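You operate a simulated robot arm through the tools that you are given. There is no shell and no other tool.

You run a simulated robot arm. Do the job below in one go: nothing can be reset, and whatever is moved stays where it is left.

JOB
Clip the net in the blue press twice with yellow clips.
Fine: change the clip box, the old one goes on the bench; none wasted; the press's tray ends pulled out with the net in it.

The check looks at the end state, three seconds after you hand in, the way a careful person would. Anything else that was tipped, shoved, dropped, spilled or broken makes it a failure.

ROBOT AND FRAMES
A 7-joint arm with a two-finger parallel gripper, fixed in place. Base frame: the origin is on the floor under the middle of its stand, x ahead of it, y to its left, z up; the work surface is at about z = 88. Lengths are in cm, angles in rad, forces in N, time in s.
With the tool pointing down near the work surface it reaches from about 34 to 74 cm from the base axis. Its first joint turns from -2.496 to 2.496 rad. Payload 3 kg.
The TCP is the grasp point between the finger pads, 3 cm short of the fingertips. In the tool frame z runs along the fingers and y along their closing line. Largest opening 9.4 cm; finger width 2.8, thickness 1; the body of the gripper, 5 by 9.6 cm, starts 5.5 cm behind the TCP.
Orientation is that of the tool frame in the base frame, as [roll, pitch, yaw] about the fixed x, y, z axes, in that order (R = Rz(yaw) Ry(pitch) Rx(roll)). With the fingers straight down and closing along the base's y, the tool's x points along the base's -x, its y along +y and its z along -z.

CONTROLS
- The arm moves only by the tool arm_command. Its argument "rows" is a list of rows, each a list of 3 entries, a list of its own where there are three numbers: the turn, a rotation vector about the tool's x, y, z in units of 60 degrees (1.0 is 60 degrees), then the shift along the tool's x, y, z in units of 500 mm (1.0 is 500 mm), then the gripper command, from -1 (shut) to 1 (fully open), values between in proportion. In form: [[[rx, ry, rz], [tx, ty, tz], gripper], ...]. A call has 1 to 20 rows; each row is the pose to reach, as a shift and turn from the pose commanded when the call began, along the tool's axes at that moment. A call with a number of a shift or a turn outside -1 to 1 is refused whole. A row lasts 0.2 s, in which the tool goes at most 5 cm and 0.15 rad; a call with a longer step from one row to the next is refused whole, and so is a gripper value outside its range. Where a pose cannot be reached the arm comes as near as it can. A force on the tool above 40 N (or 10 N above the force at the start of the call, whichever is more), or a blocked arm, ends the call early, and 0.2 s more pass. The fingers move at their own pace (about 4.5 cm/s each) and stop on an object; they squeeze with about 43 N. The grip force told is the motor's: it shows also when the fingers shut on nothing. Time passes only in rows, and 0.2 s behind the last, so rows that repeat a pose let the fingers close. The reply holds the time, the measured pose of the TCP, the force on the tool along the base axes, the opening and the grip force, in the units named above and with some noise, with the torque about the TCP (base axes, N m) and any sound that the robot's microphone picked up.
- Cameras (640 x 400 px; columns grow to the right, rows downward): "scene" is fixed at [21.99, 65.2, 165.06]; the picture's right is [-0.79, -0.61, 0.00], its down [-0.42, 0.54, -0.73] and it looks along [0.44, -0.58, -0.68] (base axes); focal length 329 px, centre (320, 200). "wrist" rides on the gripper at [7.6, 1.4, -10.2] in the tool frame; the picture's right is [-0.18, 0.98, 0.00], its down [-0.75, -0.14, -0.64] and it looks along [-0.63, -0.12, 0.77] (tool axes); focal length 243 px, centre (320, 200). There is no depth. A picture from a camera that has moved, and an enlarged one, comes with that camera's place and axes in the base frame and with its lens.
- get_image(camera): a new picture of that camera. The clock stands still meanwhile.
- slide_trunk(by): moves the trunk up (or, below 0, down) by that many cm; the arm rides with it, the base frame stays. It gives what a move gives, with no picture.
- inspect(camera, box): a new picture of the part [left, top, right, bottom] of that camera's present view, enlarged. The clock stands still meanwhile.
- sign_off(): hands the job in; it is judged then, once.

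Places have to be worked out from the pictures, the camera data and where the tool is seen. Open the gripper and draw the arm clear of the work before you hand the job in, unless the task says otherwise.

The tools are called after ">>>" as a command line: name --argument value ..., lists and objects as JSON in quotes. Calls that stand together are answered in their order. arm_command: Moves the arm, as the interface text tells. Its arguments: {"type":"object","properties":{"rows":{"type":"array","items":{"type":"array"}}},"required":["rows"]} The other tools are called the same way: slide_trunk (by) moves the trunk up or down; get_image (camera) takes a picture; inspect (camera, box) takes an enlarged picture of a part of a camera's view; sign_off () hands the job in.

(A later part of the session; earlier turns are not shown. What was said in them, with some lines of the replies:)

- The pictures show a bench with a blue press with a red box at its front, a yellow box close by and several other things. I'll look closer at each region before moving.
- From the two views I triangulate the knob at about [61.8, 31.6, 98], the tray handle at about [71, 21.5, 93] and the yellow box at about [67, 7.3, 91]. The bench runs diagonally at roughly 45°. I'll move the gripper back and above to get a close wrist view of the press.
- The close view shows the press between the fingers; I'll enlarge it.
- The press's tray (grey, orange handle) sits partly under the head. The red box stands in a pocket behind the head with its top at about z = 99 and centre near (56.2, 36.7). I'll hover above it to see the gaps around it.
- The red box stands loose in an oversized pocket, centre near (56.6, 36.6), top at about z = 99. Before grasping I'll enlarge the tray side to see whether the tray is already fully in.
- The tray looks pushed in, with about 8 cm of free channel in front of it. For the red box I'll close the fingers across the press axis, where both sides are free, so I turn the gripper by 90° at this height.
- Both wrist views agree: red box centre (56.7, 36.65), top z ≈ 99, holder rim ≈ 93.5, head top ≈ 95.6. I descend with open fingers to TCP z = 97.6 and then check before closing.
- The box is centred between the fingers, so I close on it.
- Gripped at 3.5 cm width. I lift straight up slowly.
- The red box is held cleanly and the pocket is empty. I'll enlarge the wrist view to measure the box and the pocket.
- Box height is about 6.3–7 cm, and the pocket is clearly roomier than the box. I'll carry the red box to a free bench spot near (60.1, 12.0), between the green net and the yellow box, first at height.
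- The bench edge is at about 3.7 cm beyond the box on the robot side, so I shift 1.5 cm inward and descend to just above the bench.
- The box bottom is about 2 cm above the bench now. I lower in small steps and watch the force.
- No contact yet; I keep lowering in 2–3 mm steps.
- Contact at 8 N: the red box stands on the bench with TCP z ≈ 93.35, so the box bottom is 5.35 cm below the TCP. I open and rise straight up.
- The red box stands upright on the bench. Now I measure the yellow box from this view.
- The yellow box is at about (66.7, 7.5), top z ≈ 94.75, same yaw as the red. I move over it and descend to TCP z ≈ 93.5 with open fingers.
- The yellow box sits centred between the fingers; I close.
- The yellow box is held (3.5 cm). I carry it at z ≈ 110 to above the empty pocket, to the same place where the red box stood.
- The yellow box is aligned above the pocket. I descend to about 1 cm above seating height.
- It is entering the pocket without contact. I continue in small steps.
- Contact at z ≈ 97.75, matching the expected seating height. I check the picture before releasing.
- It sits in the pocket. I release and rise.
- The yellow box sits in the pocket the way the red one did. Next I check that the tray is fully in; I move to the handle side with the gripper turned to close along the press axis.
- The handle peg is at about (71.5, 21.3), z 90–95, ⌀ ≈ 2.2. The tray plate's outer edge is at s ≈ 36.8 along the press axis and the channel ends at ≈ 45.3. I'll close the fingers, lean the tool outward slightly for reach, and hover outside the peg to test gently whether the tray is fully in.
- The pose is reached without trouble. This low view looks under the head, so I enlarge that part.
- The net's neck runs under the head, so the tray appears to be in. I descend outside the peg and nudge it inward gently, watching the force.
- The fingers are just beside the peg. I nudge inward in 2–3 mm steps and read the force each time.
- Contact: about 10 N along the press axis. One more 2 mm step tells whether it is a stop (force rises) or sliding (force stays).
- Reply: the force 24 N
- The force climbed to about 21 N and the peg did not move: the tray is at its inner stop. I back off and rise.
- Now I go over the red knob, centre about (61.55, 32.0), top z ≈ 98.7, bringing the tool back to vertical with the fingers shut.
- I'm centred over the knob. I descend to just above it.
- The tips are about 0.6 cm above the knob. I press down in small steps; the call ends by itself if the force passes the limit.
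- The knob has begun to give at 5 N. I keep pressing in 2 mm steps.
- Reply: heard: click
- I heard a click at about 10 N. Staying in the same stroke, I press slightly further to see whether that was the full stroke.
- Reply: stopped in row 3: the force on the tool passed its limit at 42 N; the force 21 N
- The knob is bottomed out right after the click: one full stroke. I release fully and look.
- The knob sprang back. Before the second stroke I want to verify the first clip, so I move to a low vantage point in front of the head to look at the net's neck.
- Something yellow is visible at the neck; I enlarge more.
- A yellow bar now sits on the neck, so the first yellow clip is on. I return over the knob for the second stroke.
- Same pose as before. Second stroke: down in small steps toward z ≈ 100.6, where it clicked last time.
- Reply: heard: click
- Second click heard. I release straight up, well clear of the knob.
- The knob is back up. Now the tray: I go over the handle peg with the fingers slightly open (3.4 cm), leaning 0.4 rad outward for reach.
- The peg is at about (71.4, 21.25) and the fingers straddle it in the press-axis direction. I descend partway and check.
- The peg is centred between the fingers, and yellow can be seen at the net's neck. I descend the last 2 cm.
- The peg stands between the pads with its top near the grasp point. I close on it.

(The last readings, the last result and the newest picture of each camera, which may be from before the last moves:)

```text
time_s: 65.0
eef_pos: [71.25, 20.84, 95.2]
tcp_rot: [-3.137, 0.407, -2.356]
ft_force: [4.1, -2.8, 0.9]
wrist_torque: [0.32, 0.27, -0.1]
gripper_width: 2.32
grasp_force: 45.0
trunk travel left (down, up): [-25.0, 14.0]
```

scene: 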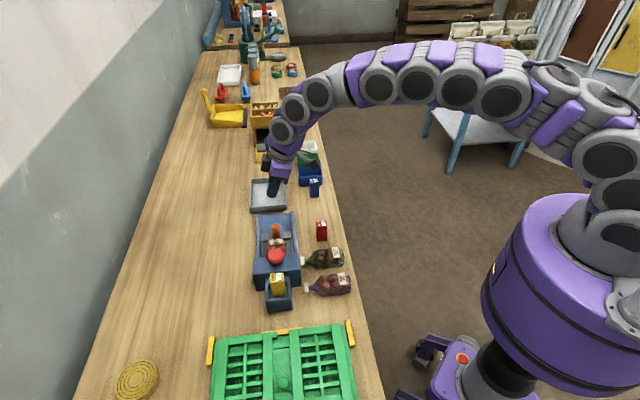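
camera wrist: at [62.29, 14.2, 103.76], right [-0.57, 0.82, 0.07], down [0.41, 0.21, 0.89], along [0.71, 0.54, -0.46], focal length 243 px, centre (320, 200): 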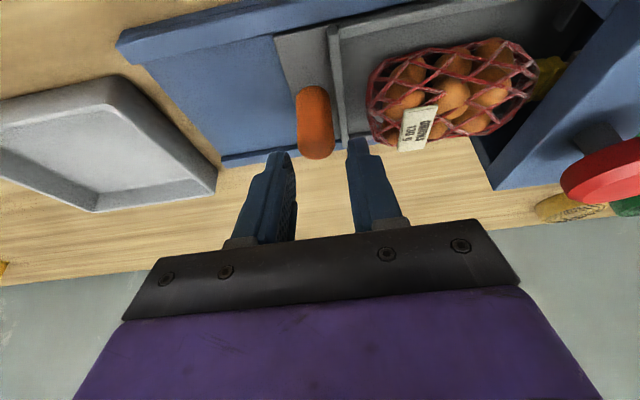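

The peg is gripped (2.3 cm). I pull outward along the press axis, first 1 cm to read the force.

>>> arm_command --rows '[[[0, 0, 0], [0, -0.004, 0], -1], [[0, 0, 0], [0, -0.009, 0], -1], [[0, 0, 0], [0, -0.014, 0], -1], [[0, 0, 0], [0, -0.02, 0], -1], [[0, 0, 0], [0, -0.02, 0], -1]]'

>>> inspect --camera "scene" --box '[245, 190, 325, 290]'

```text
time_s: 66.2
eef_pos: [71.86, 20.13, 95.27]
tcp_rot: [-3.137, 0.404, -2.354]
ft_force: [-6.4, -5.1, -1.9]
wrist_torque: [-0.26, 0.86, 0.06]
gripper_width: 2.32
grasp_force: 45.0
trunk travel left (down, up): [-25.0, 14.0]
```

```text
4.00 times, centred on (285, 240) of scene
camera zoom: at [21.99, 65.2, 165.06], right [-0.79, -0.61, 0.0], down [-0.42, 0.54, -0.73], along [0.44, -0.58, -0.68], focal length 1315 px, centre (460, 40)
```

zoom: 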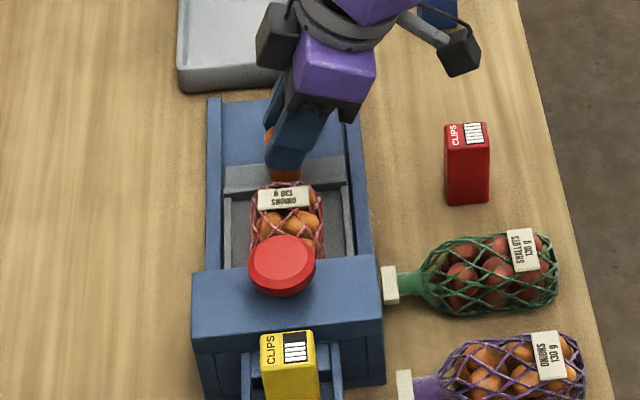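

It slides easily (about 1 N along the axis, some 8 N sideways, which I relieve with a 1 mm shift). I pull on.

>>> arm_command --rows '[[[0, 0, 0], [0.0012, -0.008, -0.0005], -1], [[0, 0, 0], [0.0024, -0.018, -0.001], -1], [[0, 0, 0], [0.0024, -0.03, -0.001], -1], [[0, 0, 0], [0.0024, -0.042, -0.001], -1], [[0, 0, 0], [0.0024, -0.054, -0.001], -1], [[0, 0, 0], [0.0024, -0.06, -0.001], -1], [[0, 0, 0], [0.0024, -0.06, -0.001], -1]]'

>>> inspect --camera "scene" --box '[245, 180, 325, 290]'

```text
time_s: 67.8
eef_pos: [73.98, 18.1, 95.09]
tcp_rot: [-3.137, 0.402, -2.356]
ft_force: [5.7, 6.4, -1.5]
wrist_torque: [0.47, 0.39, 0.01]
gripper_width: 2.31
grasp_force: 45.2
trunk travel left (down, up): [-25.0, 14.0]
```

```text
3.64 times, centred on (285, 235) of scene
camera zoom: at [21.99, 65.2, 165.06], right [-0.79, -0.61, 0.0], down [-0.42, 0.54, -0.73], along [0.44, -0.58, -0.68], focal length 1195 px, centre (447, 73)
```

zoom: 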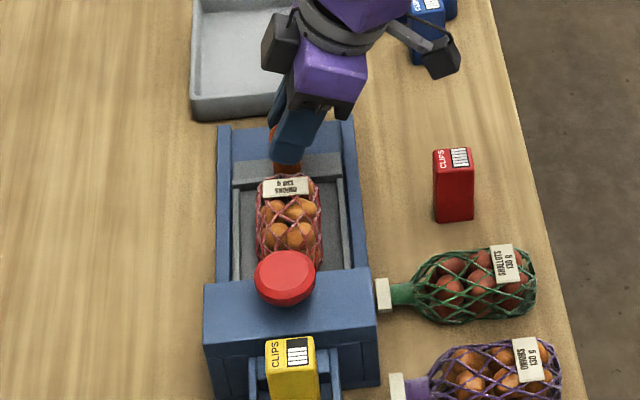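

The tray and net move together, now about 4 cm out. I continue for 3 cm more.

>>> arm_command --rows '[[[0, 0, 0], [-0.0012, -0.008, 0.0005], -1], [[0, 0, 0], [-0.0012, -0.018, 0.0005], -1], [[0, 0, 0], [-0.0012, -0.03, 0.0005], -1], [[0, 0, 0], [-0.0012, -0.042, 0.0005], -1], [[0, 0, 0], [-0.0012, -0.054, 0.0005], -1], [[0, 0, 0], [-0.0012, -0.06, 0.0005], -1], [[0, 0, 0], [-0.0012, -0.06, 0.0005], -1]]'

>>> inspect --camera "scene" --box '[245, 180, 325, 290]'

>>> get_image --camera "wrist"

```text
time_s: 69.4
eef_pos: [76.03, 16.09, 95.25]
tcp_rot: [-3.139, 0.404, -2.354]
ft_force: [-13.8, 12.6, 5.6]
wrist_torque: [0.61, 0.99, 0.14]
gripper_width: 2.34
grasp_force: 45.3
trunk travel left (down, up): [-25.0, 14.0]
```

```text
3.64 times, centred on (285, 235) of scene
camera zoom: at [21.99, 65.2, 165.06], right [-0.79, -0.61, 0.0], down [-0.42, 0.54, -0.73], along [0.44, -0.58, -0.68], focal length 1195 px, centre (447, 73)
```

zoom: 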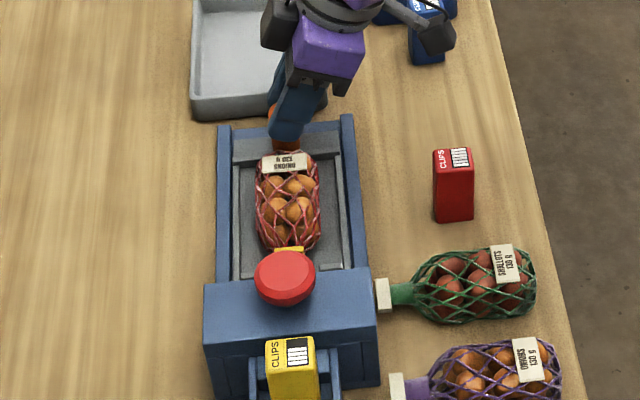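

```text
taken
camera wrist: at [67.05, 9.5, 101.68], right [-0.58, 0.81, 0.07], down [0.41, 0.22, 0.89], along [0.71, 0.54, -0.46], focal length 243 px, centre (320, 200)
```

wrist: 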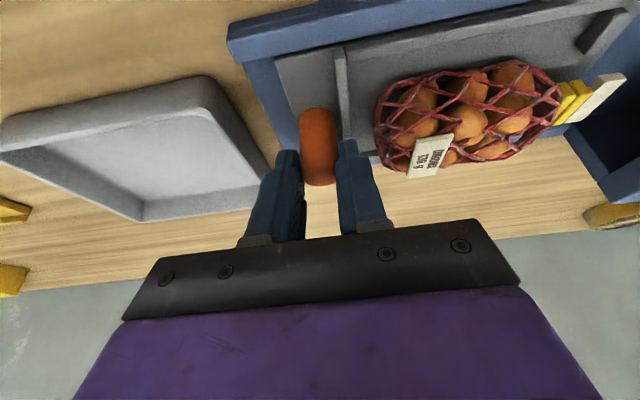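

Two yellow clips are visible on the neck, and the pull now meets about 19 N along the axis, which looks like the outer stop. I'll enlarge the picture and test with one 2 mm step.

>>> inspect --camera "wrist" --box '[500, 0, 640, 160]'

>>> arm_command --rows '[[[0, 0, 0], [0, -0.002, 0], -1], [[0, 0, 0], [0, -0.003, 0], -1], [[0, 0, 0], [0, -0.003, 0], -1]]'

```text
2.50 times, centred on (570, 80) of wrist
camera zoom: at [67.05, 9.5, 101.68], right [-0.58, 0.81, 0.07], down [0.41, 0.22, 0.89], along [0.71, 0.54, -0.46], focal length 606 px, centre (-305, 500)
```

zoom: 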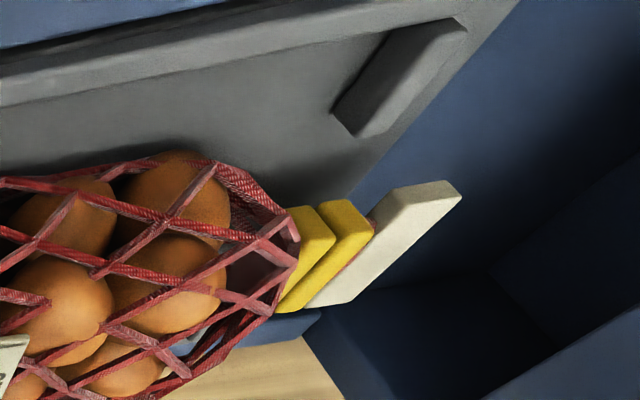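

```text
time_s: 70.2
eef_pos: [75.99, 16.19, 95.22]
tcp_rot: [-3.138, 0.401, -2.351]
ft_force: [-31.2, 21.9, 1.3]
wrist_torque: [1.47, 0.62, 0.37]
gripper_width: 2.33
grasp_force: 44.7
trunk travel left (down, up): [-25.0, 14.0]
```

The force rose to about 37 N, so the tray is against its outer stop. I relax the pull before letting go.

>>> arm_command --rows '[[[0, 0, 0], [0, 0.004, 0], -1], [[0, 0, 0], [0, 0.007, 0], -1], [[0, 0, 0], [0, 0.01, 0], -1], [[0, 0, 0], [0, 0.01, 0], -1]]'

```text
time_s: 71.2
eef_pos: [75.87, 16.2, 95.18]
tcp_rot: [-3.135, 0.402, -2.353]
ft_force: [-20.8, 18.1, -5.2]
wrist_torque: [0.65, 0.93, 0.29]
gripper_width: 2.31
grasp_force: 45.7
trunk travel left (down, up): [-25.0, 14.0]
```

Still about 27 N of tension; I relax further.

>>> arm_command --rows '[[[0, 0, 0], [0, 0.003, 0], -1], [[0, 0, 0], [0, 0.006, 0], -1], [[0, 0, 0], [0, 0.006, 0], -1]]'

```text
time_s: 72.0
eef_pos: [75.91, 16.19, 95.24]
tcp_rot: [-3.136, 0.405, -2.358]
ft_force: [-5.4, 5.5, -10.8]
wrist_torque: [0.1, 0.77, 0.07]
gripper_width: 2.34
grasp_force: 45.1
trunk travel left (down, up): [-25.0, 14.0]
```

The tension is down to about 8 N. I open the fingers slightly around the peg and look.

>>> arm_command --rows '[[[0, 0, 0], [0, 0.001, 0], -0.4], [[0, 0, 0], [0, 0.001, 0], -0.277], [[0, 0, 0], [0, 0.001, 0], -0.277]]'

>>> inspect --camera "wrist" --box '[220, 50, 440, 240]'

>>> inspect --camera "scene" --box '[245, 180, 325, 290]'

```text
time_s: 72.8
eef_pos: [75.79, 16.54, 95.35]
tcp_rot: [-3.138, 0.406, -2.354]
ft_force: [0.2, -0.1, 0.3]
wrist_torque: [0.01, 0.0, -0.01]
gripper_width: 3.39
grasp_force: 0.0
trunk travel left (down, up): [-25.0, 14.0]
```

```text
2.11 times, centred on (330, 145) of wrist
camera zoom: at [66.83, 9.76, 101.71], right [-0.57, 0.82, 0.07], down [0.41, 0.21, 0.89], along [0.71, 0.54, -0.46], focal length 511 px, centre (299, 316)
```

zoom: 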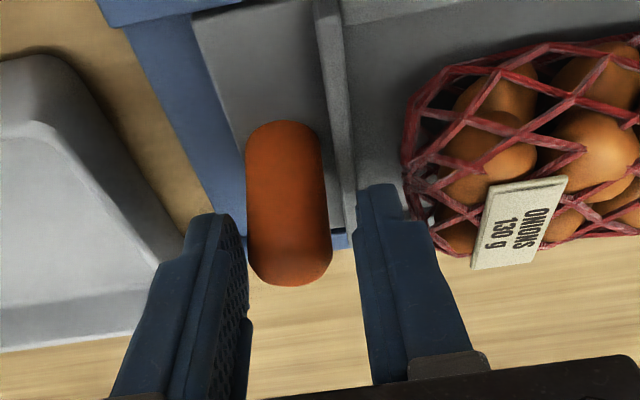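

```text
3.64 times, centred on (285, 235) of scene
camera zoom: at [21.99, 65.2, 165.06], right [-0.79, -0.61, 0.0], down [-0.42, 0.54, -0.73], along [0.44, -0.58, -0.68], focal length 1195 px, centre (447, 73)
```

zoom: 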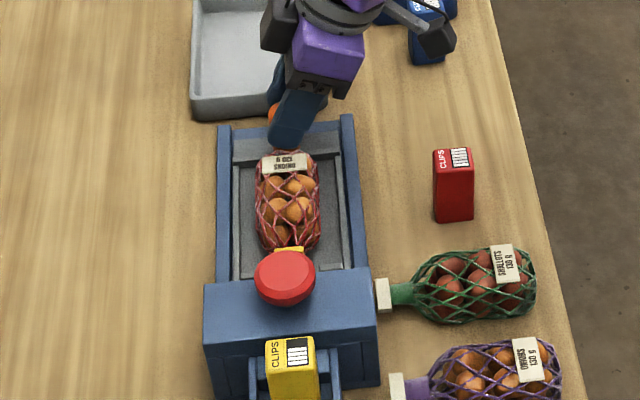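

The fingers are free with the outer one close to the peg, so I centre by 3 mm and then lift straight up.

>>> arm_command --rows '[[[0, 0, 0], [0, -0.006, 0], -0.277], [[0, 0, 0], [0, -0.006, 0], -0.277], [[0, 0, 0], [-0.006, -0.006, -0.014], -0.277], [[0, 0, 0], [-0.016, -0.006, -0.037], -0.277], [[0, 0, 0], [-0.035, -0.006, -0.083], -0.277], [[0, 0, 0], [-0.06, -0.006, -0.142], -0.277], [[0, 0, 0], [-0.085, -0.006, -0.201], -0.277], [[0, 0, 0], [-0.085, -0.006, -0.201], 1], [[0, 0, 0], [-0.085, -0.006, -0.201], 1]]'

>>> get_image --camera "wrist"

>>> get_image --camera "scene"

```text
time_s: 74.8
eef_pos: [75.66, 16.18, 106.18]
tcp_rot: [-3.136, 0.403, -2.354]
ft_force: [0.2, 0.6, -0.5]
wrist_torque: [0.0, 0.03, -0.01]
gripper_width: 8.7
grasp_force: 0.1
trunk travel left (down, up): [-25.0, 14.0]
```

```text
taken
camera wrist: at [66.85, 9.51, 112.63], right [-0.57, 0.82, 0.07], down [0.41, 0.21, 0.89], along [0.71, 0.54, -0.46], focal length 243 px, centre (320, 200)
```

wrist: 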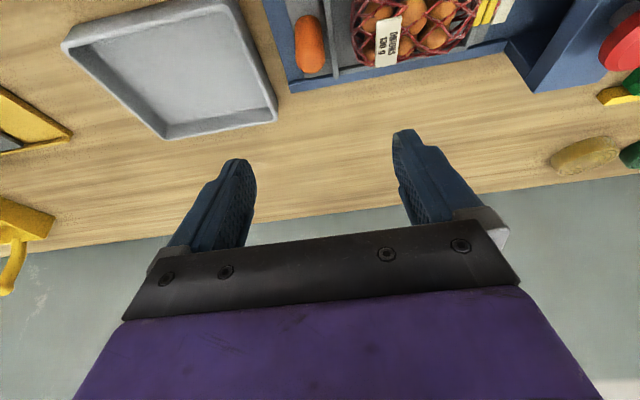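

```text
taken
```

scene: 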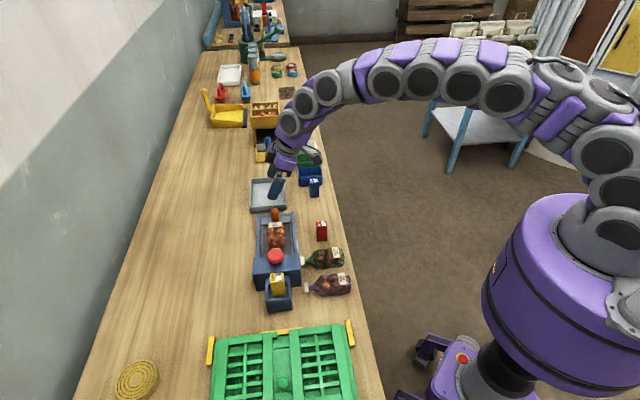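

The tray is out with the net in it. I withdraw the arm up and back toward the robot, then take final looks.

>>> arm_command --rows '[[[0, 0.04, 0], [0.015, 0.008, -0.06], 1], [[0, 0.09, 0], [0.04, 0.022, -0.13], 1], [[0, 0.14, 0], [0.07, 0.038, -0.2], 1], [[0, 0.19, 0], [0.1, 0.055, -0.27], 1], [[0, 0.24, 0], [0.13, 0.072, -0.34], 1], [[0, 0.29, 0], [0.165, 0.09, -0.41], 1], [[0, 0.34, 0], [0.2, 0.11, -0.48], 1], [[0, 0.384, 0], [0.225, 0.125, -0.54], 1], [[0, 0.384, 0], [0.244, 0.135, -0.58], 1], [[0, 0.384, 0], [0.244, 0.135, -0.58], 1]]'

>>> get_image --camera "wrist"

>>> get_image --camera "scene"

>>> inspect --camera "scene" --box '[240, 200, 350, 320]'

```text
time_s: 77.0
eef_pos: [54.99, 4.95, 128.12]
tcp_rot: [-3.138, 0.002, -2.357]
ft_force: [0.9, -0.6, -0.5]
wrist_torque: [-0.02, 0.0, -0.02]
gripper_width: 9.39
grasp_force: 0.0
trunk travel left (down, up): [-25.0, 14.0]
```

```text
taken
camera wrist: at [48.53, 0.7, 138.35], right [-0.56, 0.83, 0.0], down [0.63, 0.43, 0.64], along [0.53, 0.36, -0.77], focal length 243 px, centre (320, 200)
```

wrist: 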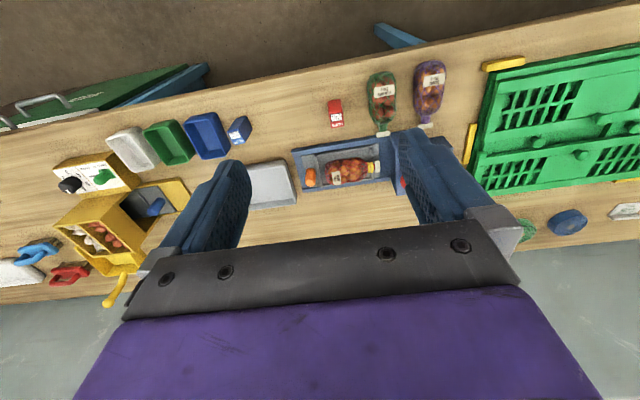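

```text
taken
```

scene: 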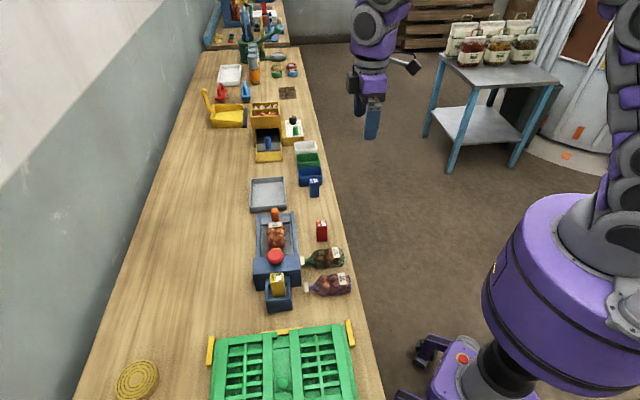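

```text
3.33 times, centred on (295, 260) of scene
camera zoom: at [21.99, 65.2, 165.06], right [-0.79, -0.61, 0.0], down [-0.42, 0.54, -0.73], along [0.44, -0.58, -0.68], focal length 1096 px, centre (403, 0)
```

zoom: 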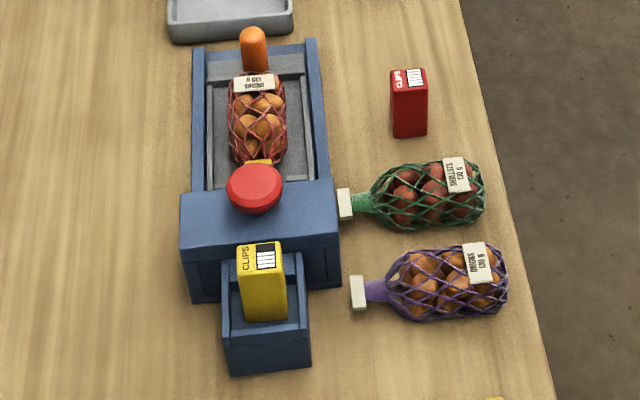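

Everything looks in place: the red box upright on the bench, yellow in the pocket, tray out. One last enlarged look at the clips.

>>> inspect --camera "wrist" --box '[270, 80, 430, 220]'

```text
2.86 times, centred on (350, 150) of wrist
camera zoom: at [48.53, 0.7, 138.35], right [-0.56, 0.83, 0.0], down [0.63, 0.43, 0.64], along [0.53, 0.36, -0.77], focal length 693 px, centre (234, 343)
```

zoom: 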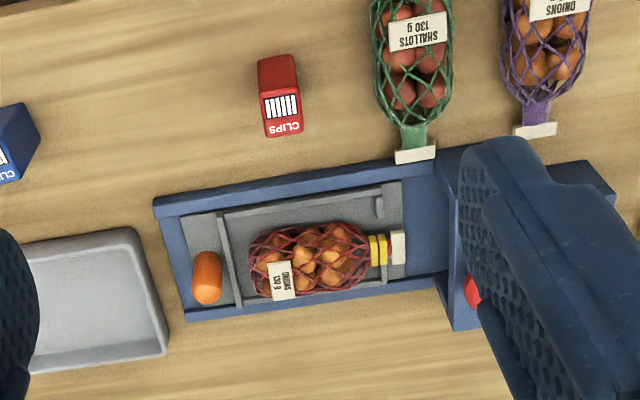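

The net lies in the pulled-out tray with two yellow clips on its neck. The red box stands on the bench, the yellow box is in the press, the gripper is open and the arm is clear, so I hand in.

>>> sign_off

```text
The job is handed in.
```

The net in the blue press now has two yellow clips on its neck, and I've handed the job in.

- **Clip box:** the yellow box is in the press's pocket. The old red box stands upright on the bench between the green net and the press.
- **Clips:** before clipping, I nudged the tray and found it already fully in. I pressed the knob twice and heard one click each time. Both yellow clips showed on the neck once the tray was out, so none were wasted.
- **Tray:** it is pulled out to its stop, with the net still lying in it.
- **Rest of the bench:** the last pictures showed nothing else moved. The gripper is open and the arm is drawn back clear.
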